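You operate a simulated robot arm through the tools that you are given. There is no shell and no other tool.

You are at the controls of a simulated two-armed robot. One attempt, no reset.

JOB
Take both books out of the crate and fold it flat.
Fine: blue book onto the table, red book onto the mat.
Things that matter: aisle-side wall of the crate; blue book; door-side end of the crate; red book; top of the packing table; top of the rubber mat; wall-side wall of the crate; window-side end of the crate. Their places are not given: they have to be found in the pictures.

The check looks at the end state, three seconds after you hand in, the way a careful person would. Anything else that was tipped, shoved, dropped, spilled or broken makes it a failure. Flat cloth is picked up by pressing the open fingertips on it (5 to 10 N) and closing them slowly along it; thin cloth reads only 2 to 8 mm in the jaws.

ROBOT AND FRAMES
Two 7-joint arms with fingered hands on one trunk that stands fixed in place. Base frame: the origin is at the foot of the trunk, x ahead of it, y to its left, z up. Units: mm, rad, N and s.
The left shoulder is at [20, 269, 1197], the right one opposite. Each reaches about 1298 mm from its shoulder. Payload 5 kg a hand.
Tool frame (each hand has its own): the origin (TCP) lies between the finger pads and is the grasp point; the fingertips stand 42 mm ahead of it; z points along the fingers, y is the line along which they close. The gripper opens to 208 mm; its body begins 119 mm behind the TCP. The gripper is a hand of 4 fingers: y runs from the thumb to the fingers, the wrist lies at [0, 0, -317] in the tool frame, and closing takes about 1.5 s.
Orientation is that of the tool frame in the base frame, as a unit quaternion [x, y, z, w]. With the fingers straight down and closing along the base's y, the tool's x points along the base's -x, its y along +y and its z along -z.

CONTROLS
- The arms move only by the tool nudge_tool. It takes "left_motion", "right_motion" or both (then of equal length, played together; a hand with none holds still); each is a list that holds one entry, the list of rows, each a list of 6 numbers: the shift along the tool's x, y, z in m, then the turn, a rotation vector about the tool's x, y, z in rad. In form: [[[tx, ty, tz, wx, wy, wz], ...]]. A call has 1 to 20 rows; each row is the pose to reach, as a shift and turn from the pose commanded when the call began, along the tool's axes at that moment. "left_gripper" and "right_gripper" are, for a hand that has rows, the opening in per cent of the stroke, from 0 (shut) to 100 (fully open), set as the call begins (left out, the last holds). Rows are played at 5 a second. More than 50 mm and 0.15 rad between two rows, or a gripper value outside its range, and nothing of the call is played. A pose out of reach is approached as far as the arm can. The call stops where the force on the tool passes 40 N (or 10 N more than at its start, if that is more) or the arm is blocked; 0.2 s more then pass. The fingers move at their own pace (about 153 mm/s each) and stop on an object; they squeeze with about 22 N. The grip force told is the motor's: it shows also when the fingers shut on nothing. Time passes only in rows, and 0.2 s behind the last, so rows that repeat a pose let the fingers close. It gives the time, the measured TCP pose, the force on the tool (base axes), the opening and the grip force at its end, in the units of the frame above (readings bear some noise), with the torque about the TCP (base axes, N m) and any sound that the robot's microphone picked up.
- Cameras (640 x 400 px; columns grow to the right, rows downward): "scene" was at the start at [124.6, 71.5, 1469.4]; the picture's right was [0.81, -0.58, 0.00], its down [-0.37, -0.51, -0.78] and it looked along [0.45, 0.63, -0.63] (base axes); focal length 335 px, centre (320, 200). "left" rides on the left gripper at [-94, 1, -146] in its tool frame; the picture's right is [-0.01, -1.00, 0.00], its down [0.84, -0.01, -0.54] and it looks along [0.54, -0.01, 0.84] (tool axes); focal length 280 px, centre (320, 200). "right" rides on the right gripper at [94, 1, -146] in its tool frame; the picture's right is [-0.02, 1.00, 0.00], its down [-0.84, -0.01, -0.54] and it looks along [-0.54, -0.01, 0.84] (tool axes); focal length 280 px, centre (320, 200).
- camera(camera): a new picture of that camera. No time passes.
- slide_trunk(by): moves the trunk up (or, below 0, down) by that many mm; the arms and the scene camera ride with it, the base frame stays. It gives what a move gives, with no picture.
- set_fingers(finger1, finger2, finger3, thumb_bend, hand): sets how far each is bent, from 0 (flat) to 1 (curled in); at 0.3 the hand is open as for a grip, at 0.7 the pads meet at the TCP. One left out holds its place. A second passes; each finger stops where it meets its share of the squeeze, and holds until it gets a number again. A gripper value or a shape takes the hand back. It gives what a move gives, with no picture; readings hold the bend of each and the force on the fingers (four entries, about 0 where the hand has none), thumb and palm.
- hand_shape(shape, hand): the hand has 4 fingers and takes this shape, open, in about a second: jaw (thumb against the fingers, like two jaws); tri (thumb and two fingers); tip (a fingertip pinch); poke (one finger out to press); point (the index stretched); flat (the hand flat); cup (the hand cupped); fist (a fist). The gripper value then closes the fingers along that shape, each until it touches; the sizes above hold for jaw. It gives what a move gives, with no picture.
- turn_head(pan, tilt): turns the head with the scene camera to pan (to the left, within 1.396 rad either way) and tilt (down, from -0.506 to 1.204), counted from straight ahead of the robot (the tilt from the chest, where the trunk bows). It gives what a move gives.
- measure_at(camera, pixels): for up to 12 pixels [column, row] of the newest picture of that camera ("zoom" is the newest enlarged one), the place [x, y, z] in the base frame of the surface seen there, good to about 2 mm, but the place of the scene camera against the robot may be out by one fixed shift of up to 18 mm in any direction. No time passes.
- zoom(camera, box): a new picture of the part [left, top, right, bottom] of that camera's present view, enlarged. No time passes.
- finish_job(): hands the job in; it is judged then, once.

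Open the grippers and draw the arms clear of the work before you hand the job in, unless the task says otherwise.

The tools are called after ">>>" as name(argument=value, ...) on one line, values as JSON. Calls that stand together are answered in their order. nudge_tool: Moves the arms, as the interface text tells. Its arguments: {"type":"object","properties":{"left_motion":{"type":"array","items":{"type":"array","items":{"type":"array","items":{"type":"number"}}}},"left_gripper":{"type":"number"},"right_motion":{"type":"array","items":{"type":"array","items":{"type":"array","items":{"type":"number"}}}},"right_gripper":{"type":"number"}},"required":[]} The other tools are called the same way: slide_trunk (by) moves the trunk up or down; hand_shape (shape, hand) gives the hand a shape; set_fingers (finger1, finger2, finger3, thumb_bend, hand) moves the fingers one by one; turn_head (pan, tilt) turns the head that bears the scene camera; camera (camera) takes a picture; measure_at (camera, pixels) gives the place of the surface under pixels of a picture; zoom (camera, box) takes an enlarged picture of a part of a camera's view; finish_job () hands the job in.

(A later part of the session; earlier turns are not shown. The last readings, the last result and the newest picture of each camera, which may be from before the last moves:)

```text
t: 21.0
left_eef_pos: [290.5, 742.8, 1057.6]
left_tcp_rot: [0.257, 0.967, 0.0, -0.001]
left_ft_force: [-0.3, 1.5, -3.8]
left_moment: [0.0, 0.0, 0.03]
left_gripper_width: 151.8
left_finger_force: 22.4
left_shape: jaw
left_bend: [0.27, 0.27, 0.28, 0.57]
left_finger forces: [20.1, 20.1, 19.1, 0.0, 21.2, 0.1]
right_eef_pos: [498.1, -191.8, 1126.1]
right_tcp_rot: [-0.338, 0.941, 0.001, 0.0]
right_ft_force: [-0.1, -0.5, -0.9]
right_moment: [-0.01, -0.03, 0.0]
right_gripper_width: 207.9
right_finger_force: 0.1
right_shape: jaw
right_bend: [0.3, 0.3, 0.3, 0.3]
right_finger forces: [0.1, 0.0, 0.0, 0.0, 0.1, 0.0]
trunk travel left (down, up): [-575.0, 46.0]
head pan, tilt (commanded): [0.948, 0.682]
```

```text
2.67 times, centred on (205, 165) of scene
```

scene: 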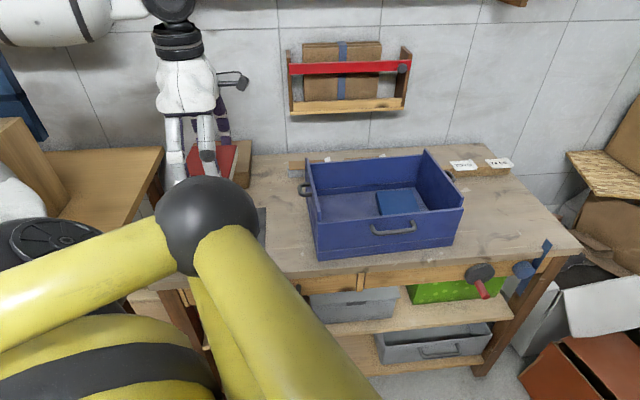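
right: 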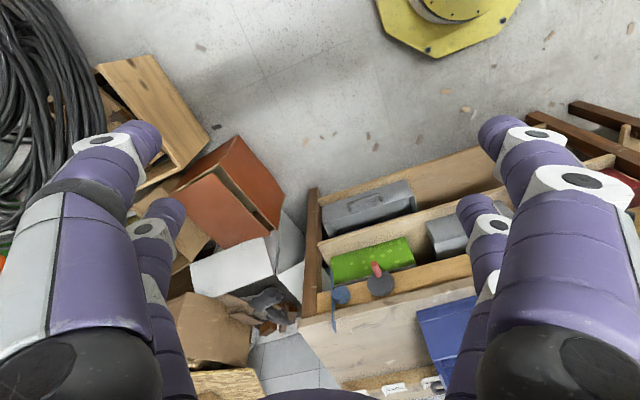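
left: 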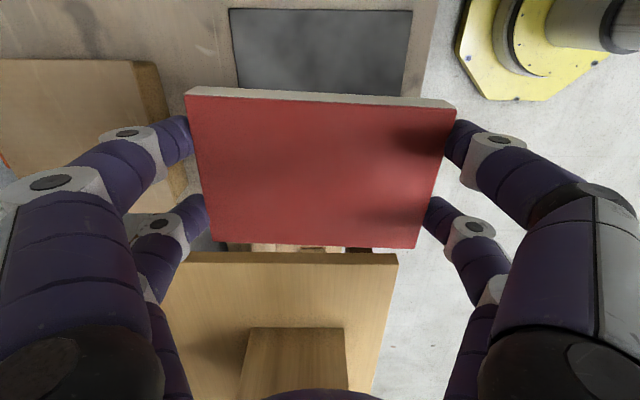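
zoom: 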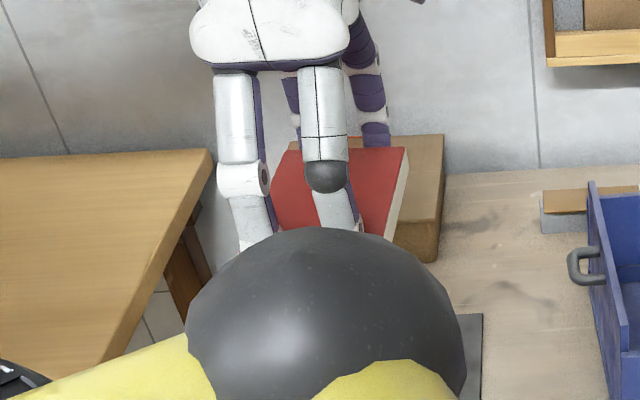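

Mat edges confirm its centre at about (290,743.5), and the box is 100 mm beyond it. Lowering the red book towards the mat (TCP to ~856 first).

>>> nudge_tool(left_motion=[[[0, 0, 0.03, 0, 0, 0], [0, 0, 0.065, 0, 0, 0], [0, 0, 0.1, 0, 0, 0], [0, 0, 0.135, 0, 0, 0], [0, 0, 0.16, 0, 0, 0], [0, 0, 0.18, 0, 0, 0], [0, 0, 0.192, 0, 0, 0], [0, 0, 0.199, 0, 0, 0], [0, 0, 0.203, 0, 0, 0], [0, 0, 0.203, 0, 0, 0]]])

>>> camera(camera="left")

```text
t: 23.2
left_eef_pos: [289.5, 744.1, 855.4]
left_tcp_rot: [0.257, 0.966, 0.0, 0.0]
left_ft_force: [-0.6, -0.2, -3.4]
left_moment: [0.0, 0.0, -0.03]
left_gripper_width: 152.1
left_finger_force: 21.7
left_shape: jaw
left_bend: [0.27, 0.27, 0.28, 0.57]
left_finger forces: [20.0, 20.1, 18.9, 0.0, 21.0, 0.0]
right_eef_pos: [498.6, -192.8, 1125.5]
right_tcp_rot: [-0.338, 0.941, 0.001, 0.0]
right_ft_force: [-0.4, -1.2, -1.2]
right_moment: [0.0, 0.0, 0.0]
right_gripper_width: 208.0
right_finger_force: 0.1
right_shape: jaw
right_bend: [0.3, 0.3, 0.3, 0.3]
right_finger forces: [0.0, 0.1, 0.1, 0.0, 0.0, 0.0]
trunk travel left (down, up): [-575.0, 46.0]
head pan, tilt (commanded): [0.948, 0.682]
```

```text
taken
```

left: 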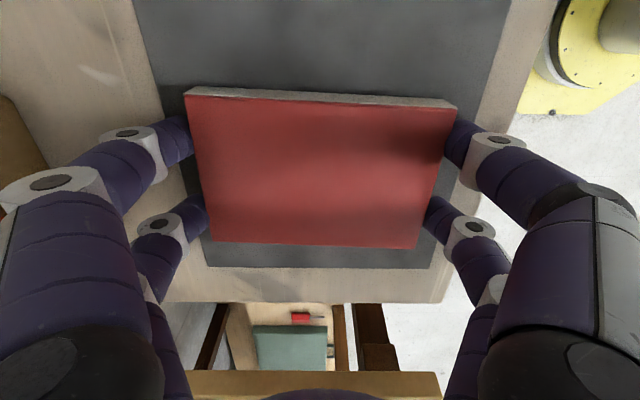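

The book hovers ~2 mm over the mat, inside its edges. Lowering 3 mm more until contact shows.

>>> nudge_tool(left_motion=[[[0, 0, 0.001, 0, 0, 0], [0, 0, 0.002, 0, 0, 0], [0, 0, 0.003, 0, 0, 0], [0, 0, 0.003, 0, 0, 0]]])

>>> measure_at(camera="left", pixels=[[215, 240], [413, 244], [300, 262], [190, 100], [452, 108], [320, 170], [150, 60], [480, 60]])

```text
t: 24.2
left_eef_pos: [289.4, 745.0, 852.2]
left_tcp_rot: [0.257, 0.966, 0.0, 0.0]
left_ft_force: [-0.2, -0.1, -3.9]
left_moment: [-0.01, 0.0, 0.01]
left_gripper_width: 152.0
left_finger_force: 22.5
left_shape: jaw
left_bend: [0.27, 0.27, 0.28, 0.57]
left_finger forces: [20.1, 20.1, 19.0, 0.0, 21.0, 0.0]
right_eef_pos: [498.7, -191.6, 1128.1]
right_tcp_rot: [-0.338, 0.941, 0.0, 0.0]
right_ft_force: [-0.1, -0.3, -0.4]
right_moment: [0.0, -0.01, 0.0]
right_gripper_width: 207.8
right_finger_force: 0.1
right_shape: jaw
right_bend: [0.3, 0.3, 0.3, 0.3]
right_finger forces: [0.0, 0.0, 0.0, 0.0, 0.0, 0.0]
trunk travel left (down, up): [-575.0, 46.0]
head pan, tilt (commanded): [0.948, 0.682]
```

```text
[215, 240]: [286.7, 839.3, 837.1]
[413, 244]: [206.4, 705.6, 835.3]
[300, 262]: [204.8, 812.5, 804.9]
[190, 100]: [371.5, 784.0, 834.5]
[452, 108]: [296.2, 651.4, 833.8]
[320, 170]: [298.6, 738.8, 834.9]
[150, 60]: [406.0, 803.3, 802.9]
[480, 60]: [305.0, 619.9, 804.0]
```

Book centre is (290,745), on the mat's centre, top at ~835 so it's about touching. I'll lower 2 mm more and look for the load to change.

>>> nudge_tool(left_motion=[[[0, 0, 0.001, 0, 0, 0], [0, 0, 0.002, 0, 0, 0], [0, 0, 0.002, 0, 0, 0]]])

```text
t: 25.0
left_eef_pos: [288.9, 743.2, 850.6]
left_tcp_rot: [0.256, 0.967, 0.001, 0.0]
left_ft_force: [0.3, 0.2, 9.9]
left_moment: [-0.41, 0.16, -0.03]
left_gripper_width: 152.1
left_finger_force: 21.9
left_shape: jaw
left_bend: [0.27, 0.27, 0.28, 0.57]
left_finger forces: [20.7, 20.9, 19.4, 0.0, 21.5, 0.0]
right_eef_pos: [498.9, -193.4, 1126.4]
right_tcp_rot: [-0.338, 0.941, 0.0, 0.0]
right_ft_force: [-0.9, 0.4, -0.6]
right_moment: [-0.02, 0.04, 0.03]
right_gripper_width: 207.9
right_finger_force: 0.1
right_shape: jaw
right_bend: [0.3, 0.3, 0.3, 0.3]
right_finger forces: [0.0, 0.1, 0.0, 0.0, 0.0, 0.0]
trunk travel left (down, up): [-575.0, 46.0]
head pan, tilt (commanded): [0.948, 0.682]
```

Contact now (+9.9 N up). Opening the hand to release the red book on the mat.

>>> nudge_tool(left_motion=[[[0, 0, 0, 0, 0, 0], [0, 0, 0, 0, 0, 0], [0, 0, 0, 0, 0, 0], [0, 0, 0, 0, 0, 0], [0, 0, -0.01, 0, 0, 0], [0, 0, -0.03, 0, 0, 0], [0, 0, -0.06, 0, 0, 0], [0, 0, -0.06, 0, 0, 0]]], left_gripper=85)

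>>> camera(camera="left")

```text
t: 26.8
left_eef_pos: [290.1, 743.3, 909.8]
left_tcp_rot: [0.257, 0.967, 0.0, 0.0]
left_ft_force: [-0.5, 0.0, -0.8]
left_moment: [-0.03, 0.05, -0.02]
left_gripper_width: 176.7
left_finger_force: 0.1
left_shape: jaw
left_bend: [0.25, 0.25, 0.25, 0.42]
left_finger forces: [0.0, 0.0, 0.0, 0.0, 0.0, 0.0]
right_eef_pos: [499.3, -191.5, 1125.7]
right_tcp_rot: [-0.338, 0.941, 0.0, -0.001]
right_ft_force: [-0.7, 0.4, 0.1]
right_moment: [-0.02, 0.03, -0.02]
right_gripper_width: 207.7
right_finger_force: 0.0
right_shape: jaw
right_bend: [0.3, 0.3, 0.3, 0.3]
right_finger forces: [0.1, 0.0, 0.1, 0.1, 0.1, 0.1]
trunk travel left (down, up): [-575.0, 46.0]
head pan, tilt (commanded): [0.948, 0.682]
```

```text
taken
```

left: 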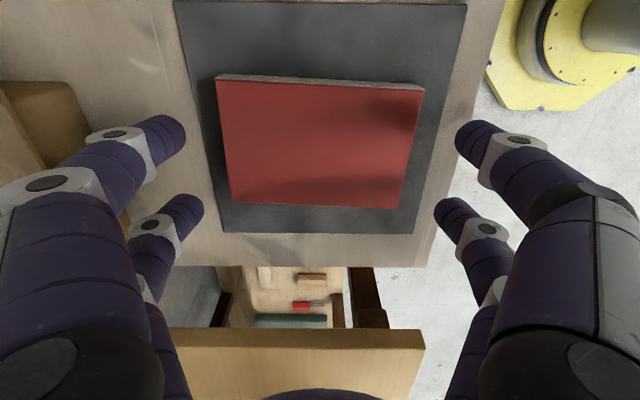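

Red book rests on the mat. Now raising and moving over the blue book, expected centre ≈(731,526).

>>> nudge_tool(left_motion=[[[0, 0, -0.04, 0, 0, 0], [0, 0, -0.08, 0, 0, 0], [0, 0, -0.12, 0, 0, 0], [0, 0, -0.15, 0, 0, 0], [-0.04, 0.0024, -0.15, 0, 0, 0], [-0.085, 0.005, -0.15, 0, 0, 0], [-0.13, 0.0078, -0.15, 0, 0, 0], [-0.175, 0.0104, -0.15, 0, 0, 0], [-0.22, 0.013, -0.15, 0, 0, 0], [-0.265, 0.0158, -0.15, 0, 0, 0], [-0.31, 0.0185, -0.15, 0, 0, 0], [-0.355, 0.021, -0.15, 0, 0, 0], [-0.4, 0.0239, -0.15, 0, 0, 0], [-0.44, 0.0263, -0.15, 0, 0, 0], [-0.475, 0.0283, -0.15, 0, 0, 0], [-0.491, 0.0293, -0.15, 0, 0, 0], [-0.491, 0.0293, -0.15, 0, 0, 0]]], left_gripper=79)

>>> camera(camera="left")

>>> camera(camera="scene")

```text
t: 30.4
left_eef_pos: [730.4, 526.0, 1060.4]
left_tcp_rot: [0.255, 0.967, -0.001, 0.0]
left_ft_force: [0.2, -0.1, 0.2]
left_moment: [0.01, 0.02, 0.02]
left_gripper_width: 164.4
left_finger_force: 0.0
left_shape: jaw
left_bend: [0.26, 0.26, 0.26, 0.49]
left_finger forces: [0.1, 0.0, 0.0, 0.1, 0.1, 0.0]
right_eef_pos: [499.8, -191.9, 1126.2]
right_tcp_rot: [-0.338, 0.941, 0.0, 0.0]
right_ft_force: [-0.9, 0.1, -0.5]
right_moment: [0.08, 0.01, 0.02]
right_gripper_width: 207.9
right_finger_force: 0.1
right_shape: jaw
right_bend: [0.3, 0.3, 0.3, 0.3]
right_finger forces: [0.1, 0.1, 0.1, 0.0, 0.0, 0.0]
trunk travel left (down, up): [-575.0, 46.0]
head pan, tilt (commanded): [0.948, 0.682]
```

```text
taken
```

left: 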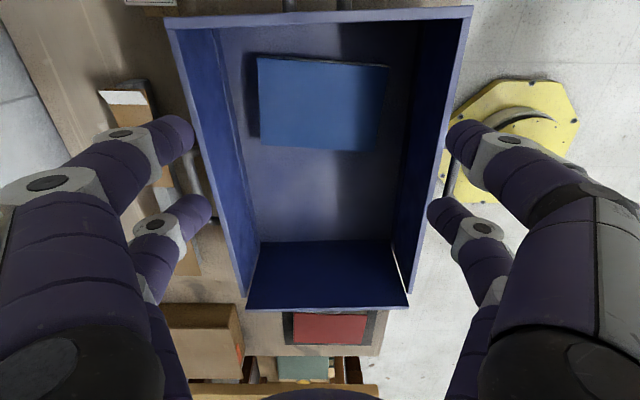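

```text
taken
```

scene: 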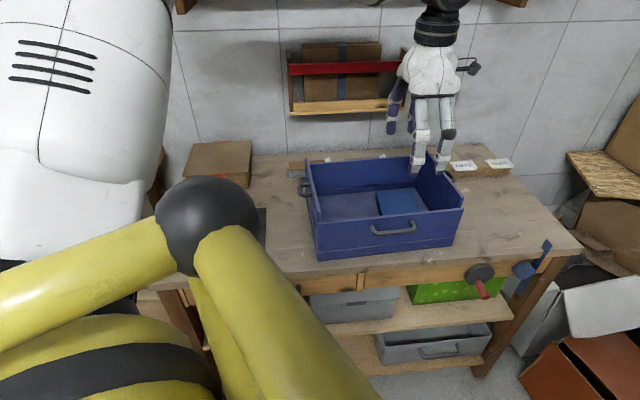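

The blue book is at (257–388, 57–152) in the left view. Measuring its corners and crate faces.

>>> zoom(camera="left", box=[160, 0, 480, 200])

>>> measure_at(camera="zoom", pixels=[[198, 120], [454, 134], [424, 298], [201, 284], [120, 160], [500, 160], [15, 40], [300, 28], [620, 20], [68, 200], [575, 200], [330, 200]])

```text
2.00 times, centred on (320, 100) of left
```

zoom: 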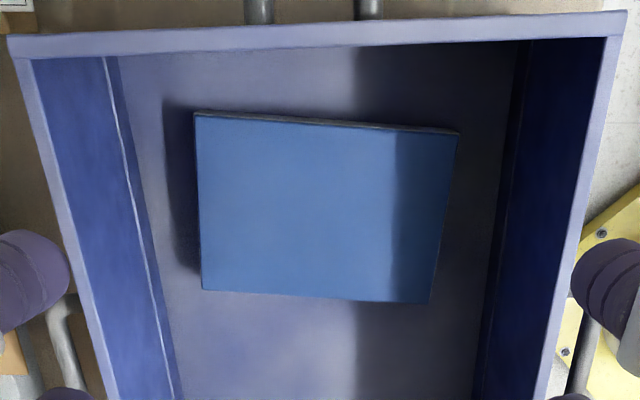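

```text
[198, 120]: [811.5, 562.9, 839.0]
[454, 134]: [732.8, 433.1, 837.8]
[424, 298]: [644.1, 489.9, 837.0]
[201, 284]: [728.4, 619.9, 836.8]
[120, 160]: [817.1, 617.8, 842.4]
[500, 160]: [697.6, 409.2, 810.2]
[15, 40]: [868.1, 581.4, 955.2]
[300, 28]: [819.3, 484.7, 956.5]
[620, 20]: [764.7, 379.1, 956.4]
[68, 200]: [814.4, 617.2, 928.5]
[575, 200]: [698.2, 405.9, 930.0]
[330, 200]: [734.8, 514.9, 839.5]
```

Blue book centre is (729,526.5), centred between walls. Descending over it with small correction, all the way to z≈858 with the force limit guarding.

>>> nudge_tool(left_motion=[[[0.0016, -0.0009, 0.03, 0, 0, 0], [0.0016, -0.0009, 0.065, 0, 0, 0], [0.0016, -0.0009, 0.1, 0, 0, 0], [0.0016, -0.0009, 0.13, 0, 0, 0], [0.0016, -0.0009, 0.15, 0, 0, 0], [0.0016, -0.0009, 0.17, 0, 0, 0], [0.0016, -0.0009, 0.185, 0, 0, 0], [0.0016, -0.0009, 0.196, 0, 0, 0], [0.0016, -0.0009, 0.2025, 0, 0, 0], [0.0016, -0.0009, 0.2025, 0, 0, 0]]])

>>> camera(camera="left")

```text
t: 32.6
left_eef_pos: [729.2, 526.5, 857.0]
left_tcp_rot: [0.256, 0.967, 0.0, 0.001]
left_ft_force: [-0.1, 0.0, 0.2]
left_moment: [0.0, 0.0, -0.01]
left_gripper_width: 164.5
left_finger_force: 0.0
left_shape: jaw
left_bend: [0.26, 0.26, 0.26, 0.49]
left_finger forces: [0.1, 0.0, 0.1, 0.1, 0.1, 0.1]
right_eef_pos: [497.4, -191.0, 1125.6]
right_tcp_rot: [-0.339, 0.941, 0.0, 0.0]
right_ft_force: [0.3, -0.2, -0.3]
right_moment: [0.0, -0.02, -0.03]
right_gripper_width: 207.8
right_finger_force: 0.0
right_shape: jaw
right_bend: [0.3, 0.3, 0.3, 0.3]
right_finger forces: [0.1, 0.0, 0.0, 0.1, 0.1, 0.0]
trunk travel left (down, up): [-575.0, 46.0]
head pan, tilt (commanded): [0.948, 0.682]
```

```text
taken
```

left: 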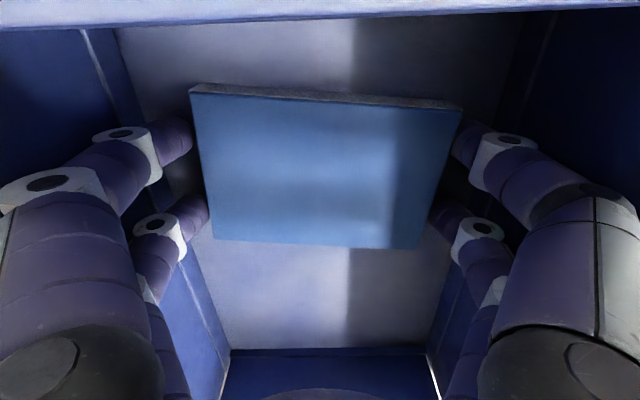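

The digits straddle the blue book with no contact forces. Closing on it, then lifting 60 mm.

>>> nudge_tool(left_motion=[[[0, 0, 0, 0, 0, 0], [0, 0, 0, 0, 0, 0], [0, 0, 0, 0, 0, 0], [0, 0, 0, 0, 0, 0], [0, 0, 0, 0, 0, 0], [0, 0, 0, 0, 0, 0], [0, 0, 0, 0, 0, 0], [0, 0, 0, 0, 0, 0], [0, 0, -0.01, 0, 0, 0], [0, 0, -0.025, 0, 0, 0], [0, 0, -0.04, 0, 0, 0], [0, 0, -0.06, 0, 0, 0], [0, 0, -0.06, 0, 0, 0]]], left_gripper=40)

>>> camera(camera="left")

>>> zoom(camera="scene", box=[290, 80, 590, 270])

```text
t: 35.4
left_eef_pos: [728.9, 528.1, 918.1]
left_tcp_rot: [0.256, 0.967, 0.0, 0.0]
left_ft_force: [-0.1, -0.6, -3.6]
left_moment: [0.0, 0.02, -0.02]
left_gripper_width: 152.5
left_finger_force: 21.8
left_shape: jaw
left_bend: [0.27, 0.26, 0.28, 0.57]
left_finger forces: [20.0, 20.5, 18.9, 0.0, 21.5, 0.0]
right_eef_pos: [497.9, -191.5, 1125.9]
right_tcp_rot: [-0.338, 0.941, 0.0, 0.0]
right_ft_force: [0.6, 0.1, -1.1]
right_moment: [-0.02, 0.04, -0.03]
right_gripper_width: 208.2
right_finger_force: 0.0
right_shape: jaw
right_bend: [0.3, 0.3, 0.3, 0.3]
right_finger forces: [0.0, 0.1, 0.0, 0.0, 0.0, 0.0]
trunk travel left (down, up): [-575.0, 46.0]
head pan, tilt (commanded): [0.948, 0.682]
```

```text
taken
```

left: 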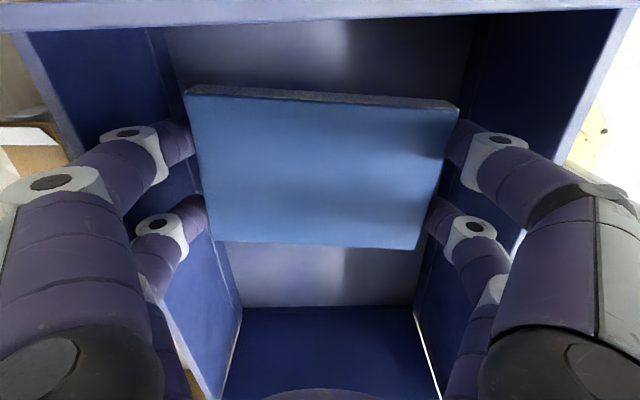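

```text
2.11 times, centred on (440, 175) of scene
```

zoom: 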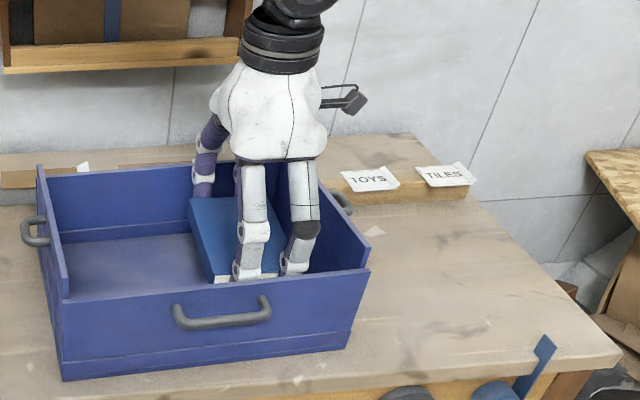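

Blue book is held. Measuring the free table area on the right (zoom (400–520, 220–330)) to choose its spot.

>>> measure_at(camera="zoom", pixels=[[440, 260], [480, 290], [400, 320], [540, 300], [600, 355], [400, 230], [540, 345], [470, 210], [345, 205], [370, 250], [440, 390], [450, 200]])

```text
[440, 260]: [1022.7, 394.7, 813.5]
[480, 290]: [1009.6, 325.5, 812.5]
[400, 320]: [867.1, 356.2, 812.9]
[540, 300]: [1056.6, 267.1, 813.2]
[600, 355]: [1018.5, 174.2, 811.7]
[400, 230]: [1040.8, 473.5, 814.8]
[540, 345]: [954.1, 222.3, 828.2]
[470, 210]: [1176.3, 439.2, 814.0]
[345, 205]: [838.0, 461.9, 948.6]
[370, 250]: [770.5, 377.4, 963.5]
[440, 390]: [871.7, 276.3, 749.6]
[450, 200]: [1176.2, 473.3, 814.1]
```

Free table around (960,365) is clear: 65 mm right of the crate handle and away from the blue lever at (954,222). Lifting over the rim and moving the blue book there.

>>> nudge_tool(left_motion=[[[0, 0, -0.03, 0, 0, 0], [0, 0, -0.065, 0, 0, 0], [0, 0, -0.1, 0, 0, 0], [0, 0, -0.12, 0, 0, 0], [-0.03, -0.0028, -0.12, 0, 0, 0], [-0.07, -0.0065, -0.12, 0, 0, 0], [-0.11, -0.0102, -0.12, 0, 0, 0], [-0.15, -0.014, -0.12, 0, 0, 0], [-0.19, -0.0177, -0.12, 0, 0, 0], [-0.23, -0.0214, -0.12, 0, 0, 0], [-0.265, -0.0247, -0.12, 0, 0, 0], [-0.2805, -0.0261, -0.12, 0, 0, 0], [-0.2805, -0.0261, -0.12, 0, 0, 0]]])

>>> camera(camera="left")

>>> camera(camera="scene")

```text
t: 38.2
left_eef_pos: [868.4, 419.1, 1038.5]
left_tcp_rot: [0.257, 0.966, 0.0, 0.001]
left_ft_force: [0.3, 0.4, -3.2]
left_moment: [0.0, 0.01, -0.02]
left_gripper_width: 152.4
left_finger_force: 21.5
left_shape: jaw
left_bend: [0.27, 0.26, 0.28, 0.57]
left_finger forces: [20.1, 20.7, 19.1, 0.1, 21.7, 0.1]
left hand out of reach, approached as far as the arm can: row 9, 10, 11, 12, 13
right_eef_pos: [500.2, -192.0, 1125.8]
right_tcp_rot: [-0.338, 0.941, 0.0, 0.0]
right_ft_force: [0.0, -0.7, 0.9]
right_moment: [-0.05, 0.01, -0.02]
right_gripper_width: 207.7
right_finger_force: 0.2
right_shape: jaw
right_bend: [0.3, 0.3, 0.3, 0.3]
right_finger forces: [0.0, 0.0, 0.1, 0.1, 0.0, 0.1]
trunk travel left (down, up): [-575.0, 46.0]
head pan, tilt (commanded): [0.948, 0.682]
```

```text
taken
```

left: 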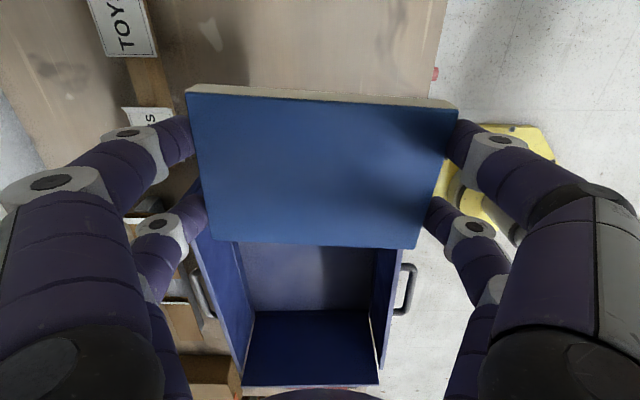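

```text
taken
```

scene: 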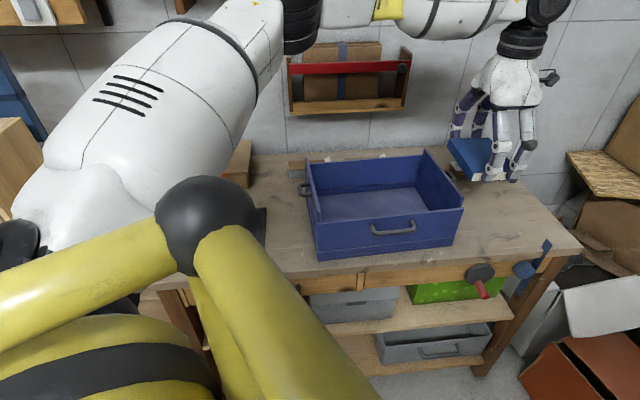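

The arm runs out of reach at (868,419). I need to know exactly how far the right-end handle protrudes, so zooming into that area.

>>> zoom(camera="scene", box=[420, 130, 540, 230])

>>> zoom(camera="left", box=[160, 180, 460, 400])

```text
4.00 times, centred on (480, 180) of scene
```

zoom: 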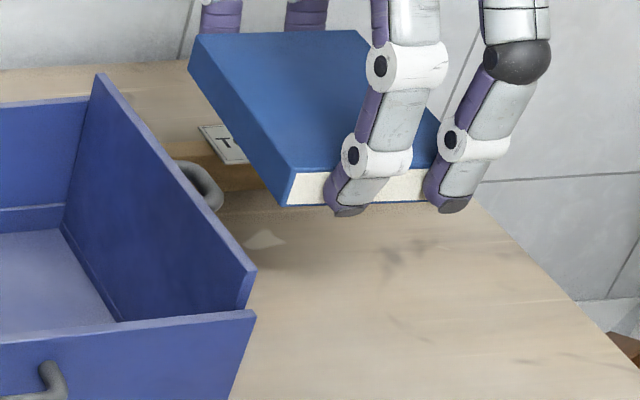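

```text
1.82 times, centred on (310, 290) of left
```

zoom: 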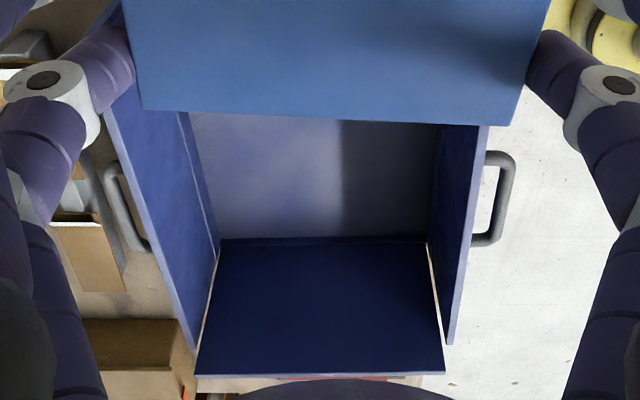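

Measuring the right-end handle's outer edge (scene ≈(453.8,178.8)) and end rim points.

>>> measure_at(camera="scene", pixels=[[453.5, 178], [454.3, 181], [452, 174], [450, 172], [448, 171.5], [463, 197], [425.5, 149.5], [445, 175], [470, 195], [480, 210], [470, 230], [500, 235]])

```text
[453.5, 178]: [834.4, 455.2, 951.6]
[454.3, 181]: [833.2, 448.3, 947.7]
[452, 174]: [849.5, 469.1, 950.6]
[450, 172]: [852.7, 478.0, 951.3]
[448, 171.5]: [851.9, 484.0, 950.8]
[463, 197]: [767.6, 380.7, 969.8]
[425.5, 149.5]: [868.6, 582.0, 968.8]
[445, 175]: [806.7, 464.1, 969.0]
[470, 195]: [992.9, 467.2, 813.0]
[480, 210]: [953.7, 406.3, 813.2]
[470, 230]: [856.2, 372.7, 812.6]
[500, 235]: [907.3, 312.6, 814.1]
```

The handle ends at about U=566 (crate frame), so the book must be centred near (880,364), which is just in reach at a lower height. First a zero-shift row to see which pose counts as commanded.

>>> nudge_tool(left_motion=[[[0, 0, 0, 0, 0, 0]]])

```text
t: 38.6
left_eef_pos: [867.8, 420.0, 1039.1]
left_tcp_rot: [0.257, 0.966, 0.0, 0.001]
left_ft_force: [-0.4, -0.1, -3.5]
left_moment: [0.0, 0.03, 0.01]
left_gripper_width: 152.8
left_finger_force: 22.1
left_shape: jaw
left_bend: [0.27, 0.26, 0.28, 0.57]
left_finger forces: [20.0, 20.7, 19.0, 0.0, 21.7, 0.0]
right_eef_pos: [499.0, -191.9, 1126.4]
right_tcp_rot: [-0.337, 0.942, 0.0, 0.0]
right_ft_force: [0.5, -0.2, 0.4]
right_moment: [-0.03, 0.0, -0.01]
right_gripper_width: 207.8
right_finger_force: 0.0
right_shape: jaw
right_bend: [0.3, 0.3, 0.3, 0.3]
right_finger forces: [0.1, 0.0, 0.0, 0.1, 0.0, 0.1]
trunk travel left (down, up): [-575.0, 46.0]
head pan, tilt (commanded): [0.948, 0.682]
```

Commanded pose is the clamped one. Moving along the reach limit to (880,364,1018), turning the book ~4° to line up with the crate.

>>> nudge_tool(left_motion=[[[-0.0095, -0.0106, 0.006, 0, 0, -0.02], [-0.019, -0.0212, 0.012, 0, 0, -0.04], [-0.0285, -0.0318, 0.018, 0, 0, -0.06], [-0.0379, -0.0423, 0.023, 0, 0, -0.077], [-0.0379, -0.0423, 0.023, 0, 0, -0.077]]])

>>> camera(camera="left")

>>> camera(camera="scene")

```text
t: 39.8
left_eef_pos: [848.9, 380.8, 1018.0]
left_tcp_rot: [0.219, 0.976, 0.0, 0.002]
left_ft_force: [0.4, -0.5, -2.9]
left_moment: [-0.02, 0.0, -0.02]
left_gripper_width: 152.6
left_finger_force: 22.0
left_shape: jaw
left_bend: [0.27, 0.26, 0.28, 0.57]
left_finger forces: [20.0, 20.6, 19.1, 0.0, 21.6, 0.0]
left hand out of reach, approached as far as the arm can: row 1, 2, 3, 4, 5
right_eef_pos: [497.9, -192.4, 1125.5]
right_tcp_rot: [-0.338, 0.941, 0.0, -0.001]
right_ft_force: [-0.3, -0.6, -0.4]
right_moment: [0.01, -0.01, -0.02]
right_gripper_width: 207.5
right_finger_force: 0.0
right_shape: jaw
right_bend: [0.3, 0.3, 0.3, 0.3]
right_finger forces: [0.0, 0.1, 0.0, 0.0, 0.1, 0.1]
trunk travel left (down, up): [-575.0, 46.0]
head pan, tilt (commanded): [0.948, 0.682]
```

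```text
taken
```

left: 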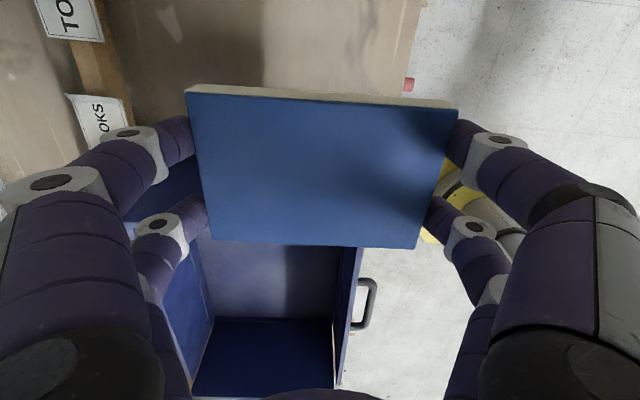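

```text
taken
```

scene: 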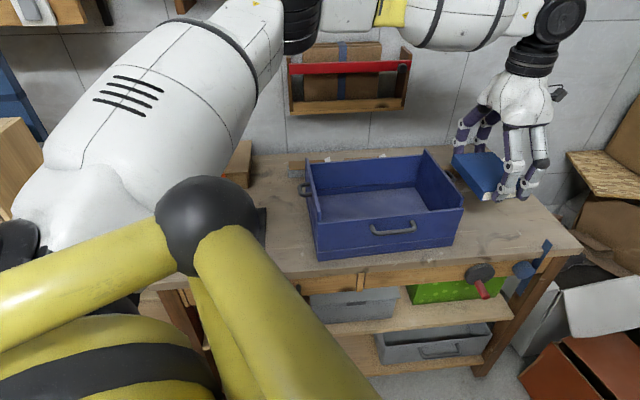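

Only (849,381) was reached; joint limits bind on this side. I'll examine the alternative free table area between mat, box and crate's left end with the scene camera.

>>> zoom(camera="scene", box=[220, 135, 340, 265])

>>> measure_at(camera="scene", pixels=[[290, 179], [312, 176], [290, 165], [252, 188], [250, 155], [262, 200], [280, 200], [300, 200], [305, 190], [301, 185], [300, 193], [268, 235]])

```text
3.08 times, centred on (280, 200) of scene
```

zoom: 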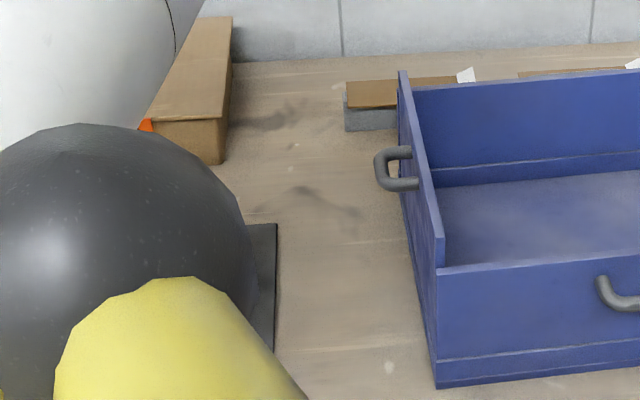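

```text
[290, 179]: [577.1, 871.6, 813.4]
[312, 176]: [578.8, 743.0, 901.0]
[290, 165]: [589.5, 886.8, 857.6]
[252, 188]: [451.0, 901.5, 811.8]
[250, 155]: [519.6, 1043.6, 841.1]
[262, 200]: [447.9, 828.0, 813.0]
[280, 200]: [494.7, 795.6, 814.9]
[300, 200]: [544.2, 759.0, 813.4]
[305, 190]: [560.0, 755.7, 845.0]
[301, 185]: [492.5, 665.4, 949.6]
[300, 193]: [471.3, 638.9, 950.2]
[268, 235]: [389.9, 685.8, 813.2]
```

The alternative spot is too cramped. Wrist-above-shoulder posture limits reach here, so I'll raise the trunk 46 mm, which lets the arm reach further out at the same hand height.

>>> slide_trunk(by=46)

>>> nudge_tool(left_motion=[[[0, 0, 0.012, 0, 0, 0], [0, 0, 0.024, 0, 0, 0], [0, 0, 0.036, 0, 0, 0], [0, 0, 0.046, 0, 0, 0], [0, 0, 0.046, 0, 0, 0]]])

```text
t: 40.7
left_eef_pos: [847.2, 381.6, 1062.8]
left_tcp_rot: [0.219, 0.976, 0.0, -0.001]
left_ft_force: [0.1, 0.0, -3.8]
left_moment: [0.01, 0.02, -0.02]
left_gripper_width: 152.5
left_finger_force: 21.8
left_shape: jaw
left_bend: [0.27, 0.26, 0.28, 0.57]
left_finger forces: [20.0, 20.8, 19.1, 0.1, 21.8, 0.0]
right_eef_pos: [499.5, -191.3, 1173.1]
right_tcp_rot: [-0.337, 0.941, 0.001, 0.0]
right_ft_force: [0.9, 0.1, 0.4]
right_moment: [0.01, 0.05, -0.02]
right_gripper_width: 207.7
right_finger_force: 0.1
right_shape: jaw
right_bend: [0.3, 0.3, 0.3, 0.3]
right_finger forces: [0.0, 0.1, 0.0, 0.0, 0.1, 0.0]
trunk travel left (down, up): [-621.0, 0.0]
head pan, tilt (commanded): [0.948, 0.682]
```

```text
t: 41.9
left_eef_pos: [843.8, 381.7, 1019.4]
left_tcp_rot: [0.219, 0.976, 0.0, 0.002]
left_ft_force: [0.9, -0.9, -3.1]
left_moment: [-0.02, 0.02, -0.02]
left_gripper_width: 152.6
left_finger_force: 21.8
left_shape: jaw
left_bend: [0.27, 0.26, 0.28, 0.57]
left_finger forces: [20.2, 20.7, 19.0, 0.0, 21.7, 0.1]
right_eef_pos: [499.3, -191.9, 1172.3]
right_tcp_rot: [-0.338, 0.941, 0.0, 0.0]
right_ft_force: [-0.3, -0.3, -0.8]
right_moment: [0.01, 0.03, -0.01]
right_gripper_width: 208.0
right_finger_force: 0.0
right_shape: jaw
right_bend: [0.3, 0.3, 0.3, 0.3]
right_finger forces: [0.1, 0.0, 0.1, 0.1, 0.1, 0.0]
trunk travel left (down, up): [-621.0, 0.0]
head pan, tilt (commanded): [0.948, 0.682]
```

Now moving outwards again 40 mm along the crate's long axis to test the reach with the raised trunk.

>>> nudge_tool(left_motion=[[[-0.01, 0, 0, 0, 0, 0], [-0.02, 0, 0, 0, 0, 0], [-0.03, 0, 0, 0, 0, 0], [-0.04, -0.001, 0, 0, 0, 0], [-0.04, -0.001, 0, 0, 0, 0]]])

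```text
t: 43.1
left_eef_pos: [843.5, 382.9, 1020.5]
left_tcp_rot: [0.219, 0.976, 0.0, 0.002]
left_ft_force: [0.4, 0.6, -3.5]
left_moment: [-0.01, 0.0, 0.0]
left_gripper_width: 152.4
left_finger_force: 22.1
left_shape: jaw
left_bend: [0.27, 0.26, 0.28, 0.57]
left_finger forces: [20.0, 20.7, 19.1, 0.1, 21.6, 0.0]
left hand out of reach, approached as far as the arm can: row 1, 2, 3, 4, 5
right_eef_pos: [498.5, -191.5, 1172.9]
right_tcp_rot: [-0.338, 0.941, 0.0, 0.0]
right_ft_force: [0.0, -0.8, -0.7]
right_moment: [-0.02, -0.03, 0.01]
right_gripper_width: 208.2
right_finger_force: 0.0
right_shape: jaw
right_bend: [0.3, 0.3, 0.3, 0.3]
right_finger forces: [0.0, 0.0, 0.1, 0.1, 0.0, 0.0]
trunk travel left (down, up): [-621.0, 0.0]
head pan, tilt (commanded): [0.948, 0.682]
```

Raising didn't help, so the binding limit is likely the wrist turn. Testing: turning the hand back by 0.2 rad while moving out.

>>> nudge_tool(left_motion=[[[0, 0, 0, 0, 0, 0.1], [0, 0, 0, 0, 0, 0.2], [-0.01, 0, 0, 0, 0, 0.2], [-0.02, 0, 0, 0, 0, 0.2], [-0.03, 0, 0, 0, 0, 0.2], [-0.04, -0.001, 0, 0, 0, 0.2], [-0.04, -0.001, 0, 0, 0, 0.2]]])

```text
t: 44.7
left_eef_pos: [845.9, 384.7, 1029.0]
left_tcp_rot: [0.316, 0.949, 0.0, 0.002]
left_ft_force: [0.9, -0.4, -2.3]
left_moment: [0.03, -0.04, 0.02]
left_gripper_width: 152.6
left_finger_force: 22.7
left_shape: jaw
left_bend: [0.27, 0.26, 0.28, 0.57]
left_finger forces: [20.1, 20.8, 19.1, 0.0, 21.7, 0.0]
left hand out of reach, approached as far as the arm can: row 3, 4, 5, 6, 7
right_eef_pos: [497.8, -191.7, 1173.2]
right_tcp_rot: [-0.337, 0.941, 0.0, 0.0]
right_ft_force: [-0.1, -0.8, 0.2]
right_moment: [0.02, -0.04, 0.0]
right_gripper_width: 208.0
right_finger_force: 0.2
right_shape: jaw
right_bend: [0.3, 0.3, 0.3, 0.3]
right_finger forces: [0.0, 0.1, 0.0, 0.0, 0.0, 0.1]
trunk travel left (down, up): [-621.0, 0.0]
head pan, tilt (commanded): [0.948, 0.682]
```

Reach improves when the wrist is higher relative to the shoulder, so I'll do the opposite: raise the hand 100 mm, then lower the trunk.

>>> nudge_tool(left_motion=[[[0.005, 0, -0.03, 0, 0, 0], [0.005, 0, -0.06, 0, 0, 0], [0.005, 0, -0.09, 0, 0, 0], [0.005, 0, -0.12, 0, 0, 0], [0.005, 0, -0.12, 0, 0, 0]]])

```text
t: 45.9
left_eef_pos: [840.6, 388.6, 1145.9]
left_tcp_rot: [0.316, 0.949, 0.0, 0.0]
left_ft_force: [0.0, 0.8, -3.1]
left_moment: [-0.02, 0.0, 0.02]
left_gripper_width: 152.5
left_finger_force: 22.2
left_shape: jaw
left_bend: [0.27, 0.26, 0.28, 0.57]
left_finger forces: [20.1, 20.7, 19.0, 0.0, 21.8, 0.0]
right_eef_pos: [498.2, -192.1, 1172.4]
right_tcp_rot: [-0.338, 0.941, 0.0, -0.001]
right_ft_force: [-0.2, 1.1, -0.2]
right_moment: [-0.01, -0.03, -0.02]
right_gripper_width: 207.8
right_finger_force: 0.0
right_shape: jaw
right_bend: [0.3, 0.3, 0.3, 0.3]
right_finger forces: [0.1, 0.1, 0.0, 0.0, 0.0, 0.0]
trunk travel left (down, up): [-621.0, 0.0]
head pan, tilt (commanded): [0.948, 0.682]
```

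At z 1146 now. Testing the outward reach at this height (60 mm).

>>> nudge_tool(left_motion=[[[-0.02, 0.0036, 0, 0, 0, 0], [-0.04, 0.0072, 0, 0, 0, 0], [-0.0594, 0.0107, 0, 0, 0, 0], [-0.0594, 0.0107, 0, 0, 0, 0]]])

```text
t: 46.9
left_eef_pos: [848.2, 385.7, 1145.1]
left_tcp_rot: [0.316, 0.949, 0.0, 0.002]
left_ft_force: [-0.8, 1.2, -3.3]
left_moment: [0.01, -0.02, -0.01]
left_gripper_width: 152.8
left_finger_force: 22.5
left_shape: jaw
left_bend: [0.27, 0.26, 0.28, 0.57]
left_finger forces: [20.2, 20.7, 19.1, 0.0, 21.6, 0.0]
left hand out of reach, approached as far as the arm can: row 1, 2, 3, 4
right_eef_pos: [498.4, -191.6, 1172.7]
right_tcp_rot: [-0.338, 0.941, 0.0, 0.0]
right_ft_force: [0.4, -0.1, 0.5]
right_moment: [-0.01, -0.04, 0.02]
right_gripper_width: 207.9
right_finger_force: 0.1
right_shape: jaw
right_bend: [0.3, 0.3, 0.3, 0.3]
right_finger forces: [0.0, 0.0, 0.0, 0.0, 0.0, 0.0]
trunk travel left (down, up): [-621.0, 0.0]
head pan, tilt (commanded): [0.948, 0.682]
```

Reach on that side is capped near U≈600, so I'll instead park the blue book temporarily on top of the red one (same size), fold the crate, and then lay blue on the freed table beside it. First trunk back down 46 mm.

>>> slide_trunk(by=-46)

>>> nudge_tool(left_motion=[[[0.041, -0.0029, 0.0, 0, 0, 0], [0.083, -0.0058, 0.0, 0, 0, -0.01], [0.125, -0.0088, 0.0, 0, 0, -0.02], [0.167, -0.0117, 0.0, 0, 0, -0.03], [0.209, -0.0147, 0.0, 0, 0, -0.04], [0.251, -0.0177, 0.0, 0, 0, -0.05], [0.293, -0.0206, 0.0, 0, 0, -0.06], [0.335, -0.0236, 0.0, 0, 0, -0.07], [0.377, -0.0266, 0.0, 0, 0, -0.08], [0.419, -0.0295, 0.0, 0, 0, -0.09], [0.461, -0.0325, 0.0, 0, 0, -0.1], [0.503, -0.0355, 0.01, 0, 0, -0.11], [0.545, -0.0384, 0.02, 0, 0, -0.12], [0.587, -0.0414, 0.03, 0, 0, -0.124], [0.625, -0.0441, 0.039, 0, 0, -0.124], [0.65, -0.0459, 0.039, 0, 0, -0.124], [0.662, -0.0467, 0.039, 0, 0, -0.124], [0.662, -0.0467, 0.039, 0, 0, -0.124]]])

>>> camera(camera="left")

>>> camera(camera="scene")

```text
t: 47.8
left_eef_pos: [846.7, 384.0, 1099.0]
left_tcp_rot: [0.317, 0.949, 0.0, 0.0]
left_ft_force: [-0.2, -0.8, -2.9]
left_moment: [-0.01, 0.0, 0.0]
left_gripper_width: 152.7
left_finger_force: 22.0
left_shape: jaw
left_bend: [0.27, 0.26, 0.28, 0.57]
left_finger forces: [20.1, 20.6, 19.1, 0.0, 21.7, 0.0]
right_eef_pos: [497.9, -190.9, 1126.8]
right_tcp_rot: [-0.336, 0.942, 0.0, 0.001]
right_ft_force: [0.3, 0.6, 1.1]
right_moment: [0.01, -0.06, 0.0]
right_gripper_width: 208.0
right_finger_force: 0.0
right_shape: jaw
right_bend: [0.3, 0.3, 0.3, 0.3]
right_finger forces: [0.0, 0.1, 0.0, 0.0, 0.0, 0.0]
trunk travel left (down, up): [-575.0, 46.0]
head pan, tilt (commanded): [0.948, 0.682]
```

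```text
t: 51.6
left_eef_pos: [289.6, 743.6, 1057.4]
left_tcp_rot: [0.257, 0.966, -0.001, 0.0]
left_ft_force: [-0.1, 1.3, -3.6]
left_moment: [-0.08, 0.07, 0.03]
left_gripper_width: 152.4
left_finger_force: 22.0
left_shape: jaw
left_bend: [0.27, 0.26, 0.28, 0.57]
left_finger forces: [19.9, 20.4, 18.8, 0.0, 21.4, 0.0]
right_eef_pos: [499.4, -190.8, 1126.4]
right_tcp_rot: [-0.338, 0.941, 0.0, -0.001]
right_ft_force: [0.7, 0.1, -0.5]
right_moment: [-0.06, 0.08, 0.01]
right_gripper_width: 208.0
right_finger_force: 0.0
right_shape: jaw
right_bend: [0.3, 0.3, 0.3, 0.3]
right_finger forces: [0.1, 0.0, 0.0, 0.0, 0.0, 0.0]
trunk travel left (down, up): [-575.0, 46.0]
head pan, tilt (commanded): [0.948, 0.682]
```

```text
taken
```

left: 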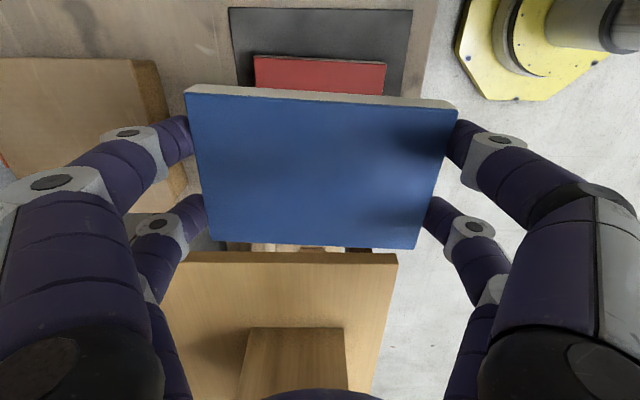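

```text
taken
```

scene: 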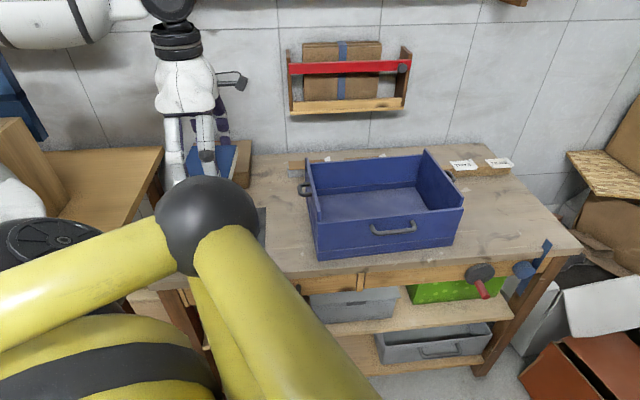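

Blue is aligned over red (red visible at (320,75) right below). Lowering to just above the red book's top (TCP ≈884).

>>> nudge_tool(left_motion=[[[0, 0, 0.03, 0, 0, 0], [0, 0, 0.065, 0, 0, 0], [0, 0, 0.1, 0, 0, 0], [0, 0, 0.13, 0, 0, 0], [0, 0, 0.15, 0, 0, 0], [0, 0, 0.162, 0, 0, 0], [0, 0, 0.17, 0, 0, 0], [0, 0, 0.172, 0, 0, 0], [0, 0, 0.172, 0, 0, 0]]])

>>> camera(camera="left")

```text
t: 53.6
left_eef_pos: [289.8, 744.1, 884.9]
left_tcp_rot: [0.257, 0.966, 0.0, 0.001]
left_ft_force: [-0.3, 0.3, -2.2]
left_moment: [-0.03, -0.02, 0.0]
left_gripper_width: 152.5
left_finger_force: 22.7
left_shape: jaw
left_bend: [0.27, 0.26, 0.28, 0.57]
left_finger forces: [19.8, 20.3, 18.8, 0.1, 21.3, 0.1]
right_eef_pos: [497.8, -192.5, 1126.5]
right_tcp_rot: [-0.338, 0.941, 0.001, 0.001]
right_ft_force: [-0.4, 0.0, 0.1]
right_moment: [-0.01, -0.02, -0.02]
right_gripper_width: 208.1
right_finger_force: 0.1
right_shape: jaw
right_bend: [0.3, 0.3, 0.3, 0.3]
right_finger forces: [0.1, 0.0, 0.0, 0.0, 0.0, 0.0]
trunk travel left (down, up): [-575.0, 46.0]
head pan, tilt (commanded): [0.948, 0.682]
```

```text
taken
```

left: 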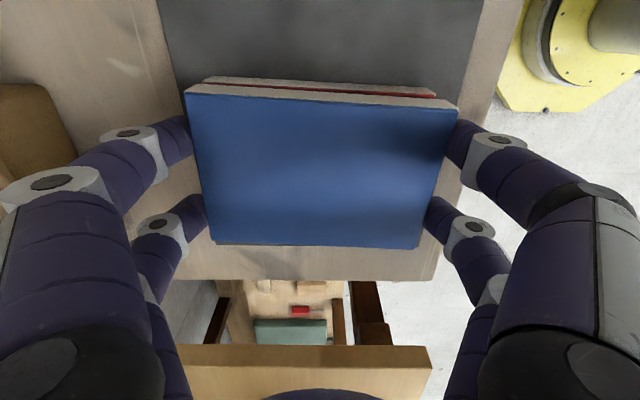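

Blue sits just above red, well aligned. Lowering in 1 mm steps until contact.

>>> nudge_tool(left_motion=[[[0, 0, 0.001, 0, 0, 0], [0, 0, 0.002, 0, 0, 0], [0, 0, 0.003, 0, 0, 0], [0, 0, 0.003, 0, 0, 0]]])

```text
t: 54.6
left_eef_pos: [287.7, 742.1, 882.5]
left_tcp_rot: [0.257, 0.966, 0.0, 0.0]
left_ft_force: [0.1, -0.6, -3.0]
left_moment: [-0.03, 0.0, 0.02]
left_gripper_width: 152.8
left_finger_force: 21.8
left_shape: jaw
left_bend: [0.27, 0.26, 0.28, 0.57]
left_finger forces: [19.9, 20.3, 18.7, 0.0, 21.3, 0.0]
right_eef_pos: [499.3, -192.3, 1126.8]
right_tcp_rot: [-0.338, 0.941, 0.001, 0.0]
right_ft_force: [-0.3, -0.4, -0.2]
right_moment: [0.0, 0.0, -0.02]
right_gripper_width: 207.9
right_finger_force: 0.1
right_shape: jaw
right_bend: [0.3, 0.3, 0.3, 0.3]
right_finger forces: [0.0, 0.0, 0.1, 0.0, 0.1, 0.0]
trunk travel left (down, up): [-575.0, 46.0]
head pan, tilt (commanded): [0.948, 0.682]
```

No contact yet; another 2 mm.

>>> nudge_tool(left_motion=[[[0, 0, 0.001, 0, 0, 0], [0, 0, 0.002, 0, 0, 0], [0, 0, 0.002, 0, 0, 0]]])

```text
t: 55.4
left_eef_pos: [288.7, 743.7, 881.5]
left_tcp_rot: [0.256, 0.967, 0.0, 0.001]
left_ft_force: [-0.9, 0.8, -2.3]
left_moment: [-0.01, -0.04, 0.02]
left_gripper_width: 152.5
left_finger_force: 22.1
left_shape: jaw
left_bend: [0.27, 0.26, 0.28, 0.57]
left_finger forces: [19.8, 20.3, 18.8, 0.0, 21.3, 0.0]
right_eef_pos: [498.6, -191.7, 1127.2]
right_tcp_rot: [-0.338, 0.941, 0.0, 0.001]
right_ft_force: [-1.1, 0.4, 0.2]
right_moment: [-0.02, 0.0, 0.0]
right_gripper_width: 207.5
right_finger_force: 0.0
right_shape: jaw
right_bend: [0.3, 0.3, 0.3, 0.3]
right_finger forces: [0.1, 0.0, 0.0, 0.1, 0.1, 0.1]
trunk travel left (down, up): [-575.0, 46.0]
head pan, tilt (commanded): [0.948, 0.682]
```

Load is just beginning to ease; another 2 mm down to seat it.

>>> nudge_tool(left_motion=[[[0, 0, 0.001, 0, 0, 0], [0, 0, 0.002, 0, 0, 0], [0, 0, 0.002, 0, 0, 0]]])

```text
t: 56.2
left_eef_pos: [289.6, 743.6, 880.0]
left_tcp_rot: [0.256, 0.967, 0.0, 0.0]
left_ft_force: [-0.4, 0.2, -2.1]
left_moment: [0.01, -0.05, -0.02]
left_gripper_width: 152.6
left_finger_force: 22.3
left_shape: jaw
left_bend: [0.27, 0.26, 0.28, 0.57]
left_finger forces: [19.8, 20.4, 18.9, 0.0, 21.3, 0.1]
right_eef_pos: [498.0, -191.7, 1127.0]
right_tcp_rot: [-0.337, 0.941, -0.001, 0.0]
right_ft_force: [0.2, -0.4, 0.4]
right_moment: [0.02, 0.0, -0.01]
right_gripper_width: 208.0
right_finger_force: 0.0
right_shape: jaw
right_bend: [0.3, 0.3, 0.3, 0.3]
right_finger forces: [0.0, 0.1, 0.1, 0.1, 0.0, 0.0]
trunk travel left (down, up): [-575.0, 46.0]
head pan, tilt (commanded): [0.948, 0.682]
```

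Near contact now; 1.5 mm more.

>>> nudge_tool(left_motion=[[[0, 0, 0.001, 0, 0, 0], [0, 0, 0.0015, 0, 0, 0], [0, 0, 0.0015, 0, 0, 0]]])

>>> camera(camera="left")

```text
t: 57.0
left_eef_pos: [289.1, 743.6, 878.5]
left_tcp_rot: [0.256, 0.967, 0.0, 0.0]
left_ft_force: [2.0, 0.5, 0.7]
left_moment: [-0.26, 0.15, 0.07]
left_gripper_width: 152.4
left_finger_force: 21.6
left_shape: jaw
left_bend: [0.27, 0.26, 0.28, 0.57]
left_finger forces: [20.5, 21.0, 18.9, 0.0, 21.3, 0.0]
right_eef_pos: [498.1, -191.8, 1126.3]
right_tcp_rot: [-0.338, 0.941, 0.0, 0.0]
right_ft_force: [0.3, -0.1, -0.2]
right_moment: [0.01, 0.02, 0.02]
right_gripper_width: 207.6
right_finger_force: 0.1
right_shape: jaw
right_bend: [0.3, 0.3, 0.3, 0.3]
right_finger forces: [0.0, 0.0, 0.0, 0.0, 0.0, 0.0]
trunk travel left (down, up): [-575.0, 46.0]
head pan, tilt (commanded): [0.948, 0.682]
```

```text
taken
```

left: 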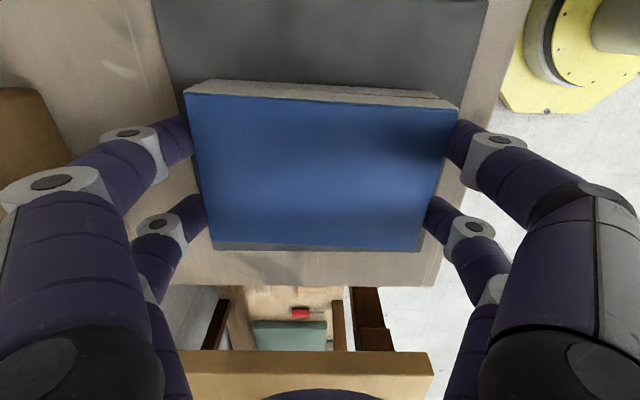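

Contact (+0.7 N, 3 N weight taken up). Releasing and lifting away.

>>> nudge_tool(left_motion=[[[0, 0, 0, 0, 0, 0], [0, 0, 0, 0, 0, 0], [0, 0, 0, 0, 0, 0], [0, 0, 0, 0, 0, 0], [0, 0, -0.01, 0, 0, 0], [0, 0, -0.03, 0, 0, 0], [0, 0, -0.07, 0, 0, 0], [0, 0, -0.11, 0, 0, 0], [0, 0, -0.15, 0, 0, 0], [0, 0, -0.19, 0, 0, 0], [0, 0, -0.19, 0, 0, 0]]], left_gripper=85)

>>> camera(camera="left")

>>> camera(camera="scene")

```text
t: 59.4
left_eef_pos: [289.8, 742.9, 1068.9]
left_tcp_rot: [0.256, 0.967, 0.0, 0.0]
left_ft_force: [0.8, -0.1, -0.6]
left_moment: [0.0, -0.01, -0.04]
left_gripper_width: 176.8
left_finger_force: 0.1
left_shape: jaw
left_bend: [0.25, 0.25, 0.25, 0.42]
left_finger forces: [0.0, 0.0, 0.1, 0.0, 0.0, 0.0]
right_eef_pos: [499.4, -191.7, 1127.1]
right_tcp_rot: [-0.338, 0.941, 0.0, 0.0]
right_ft_force: [0.6, -0.1, 0.3]
right_moment: [0.03, -0.01, -0.03]
right_gripper_width: 207.8
right_finger_force: 0.0
right_shape: jaw
right_bend: [0.3, 0.3, 0.3, 0.3]
right_finger forces: [0.0, 0.1, 0.0, 0.0, 0.1, 0.1]
trunk travel left (down, up): [-575.0, 46.0]
head pan, tilt (commanded): [0.948, 0.682]
```

```text
taken
```

left: 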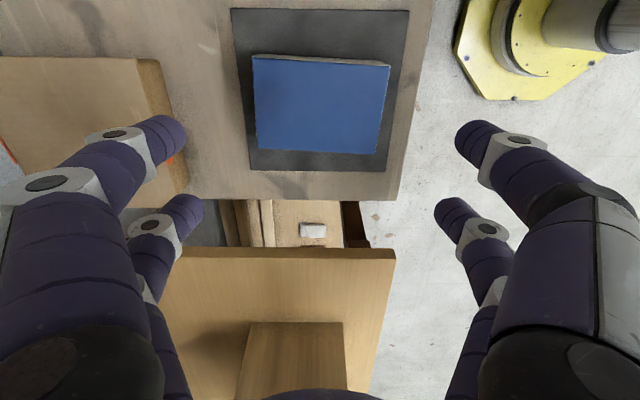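

```text
taken
```

scene: 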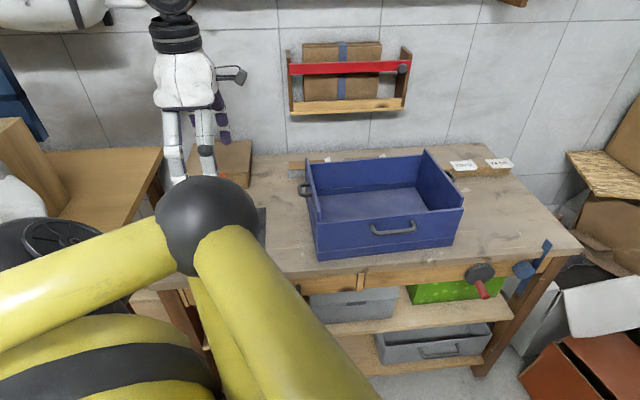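

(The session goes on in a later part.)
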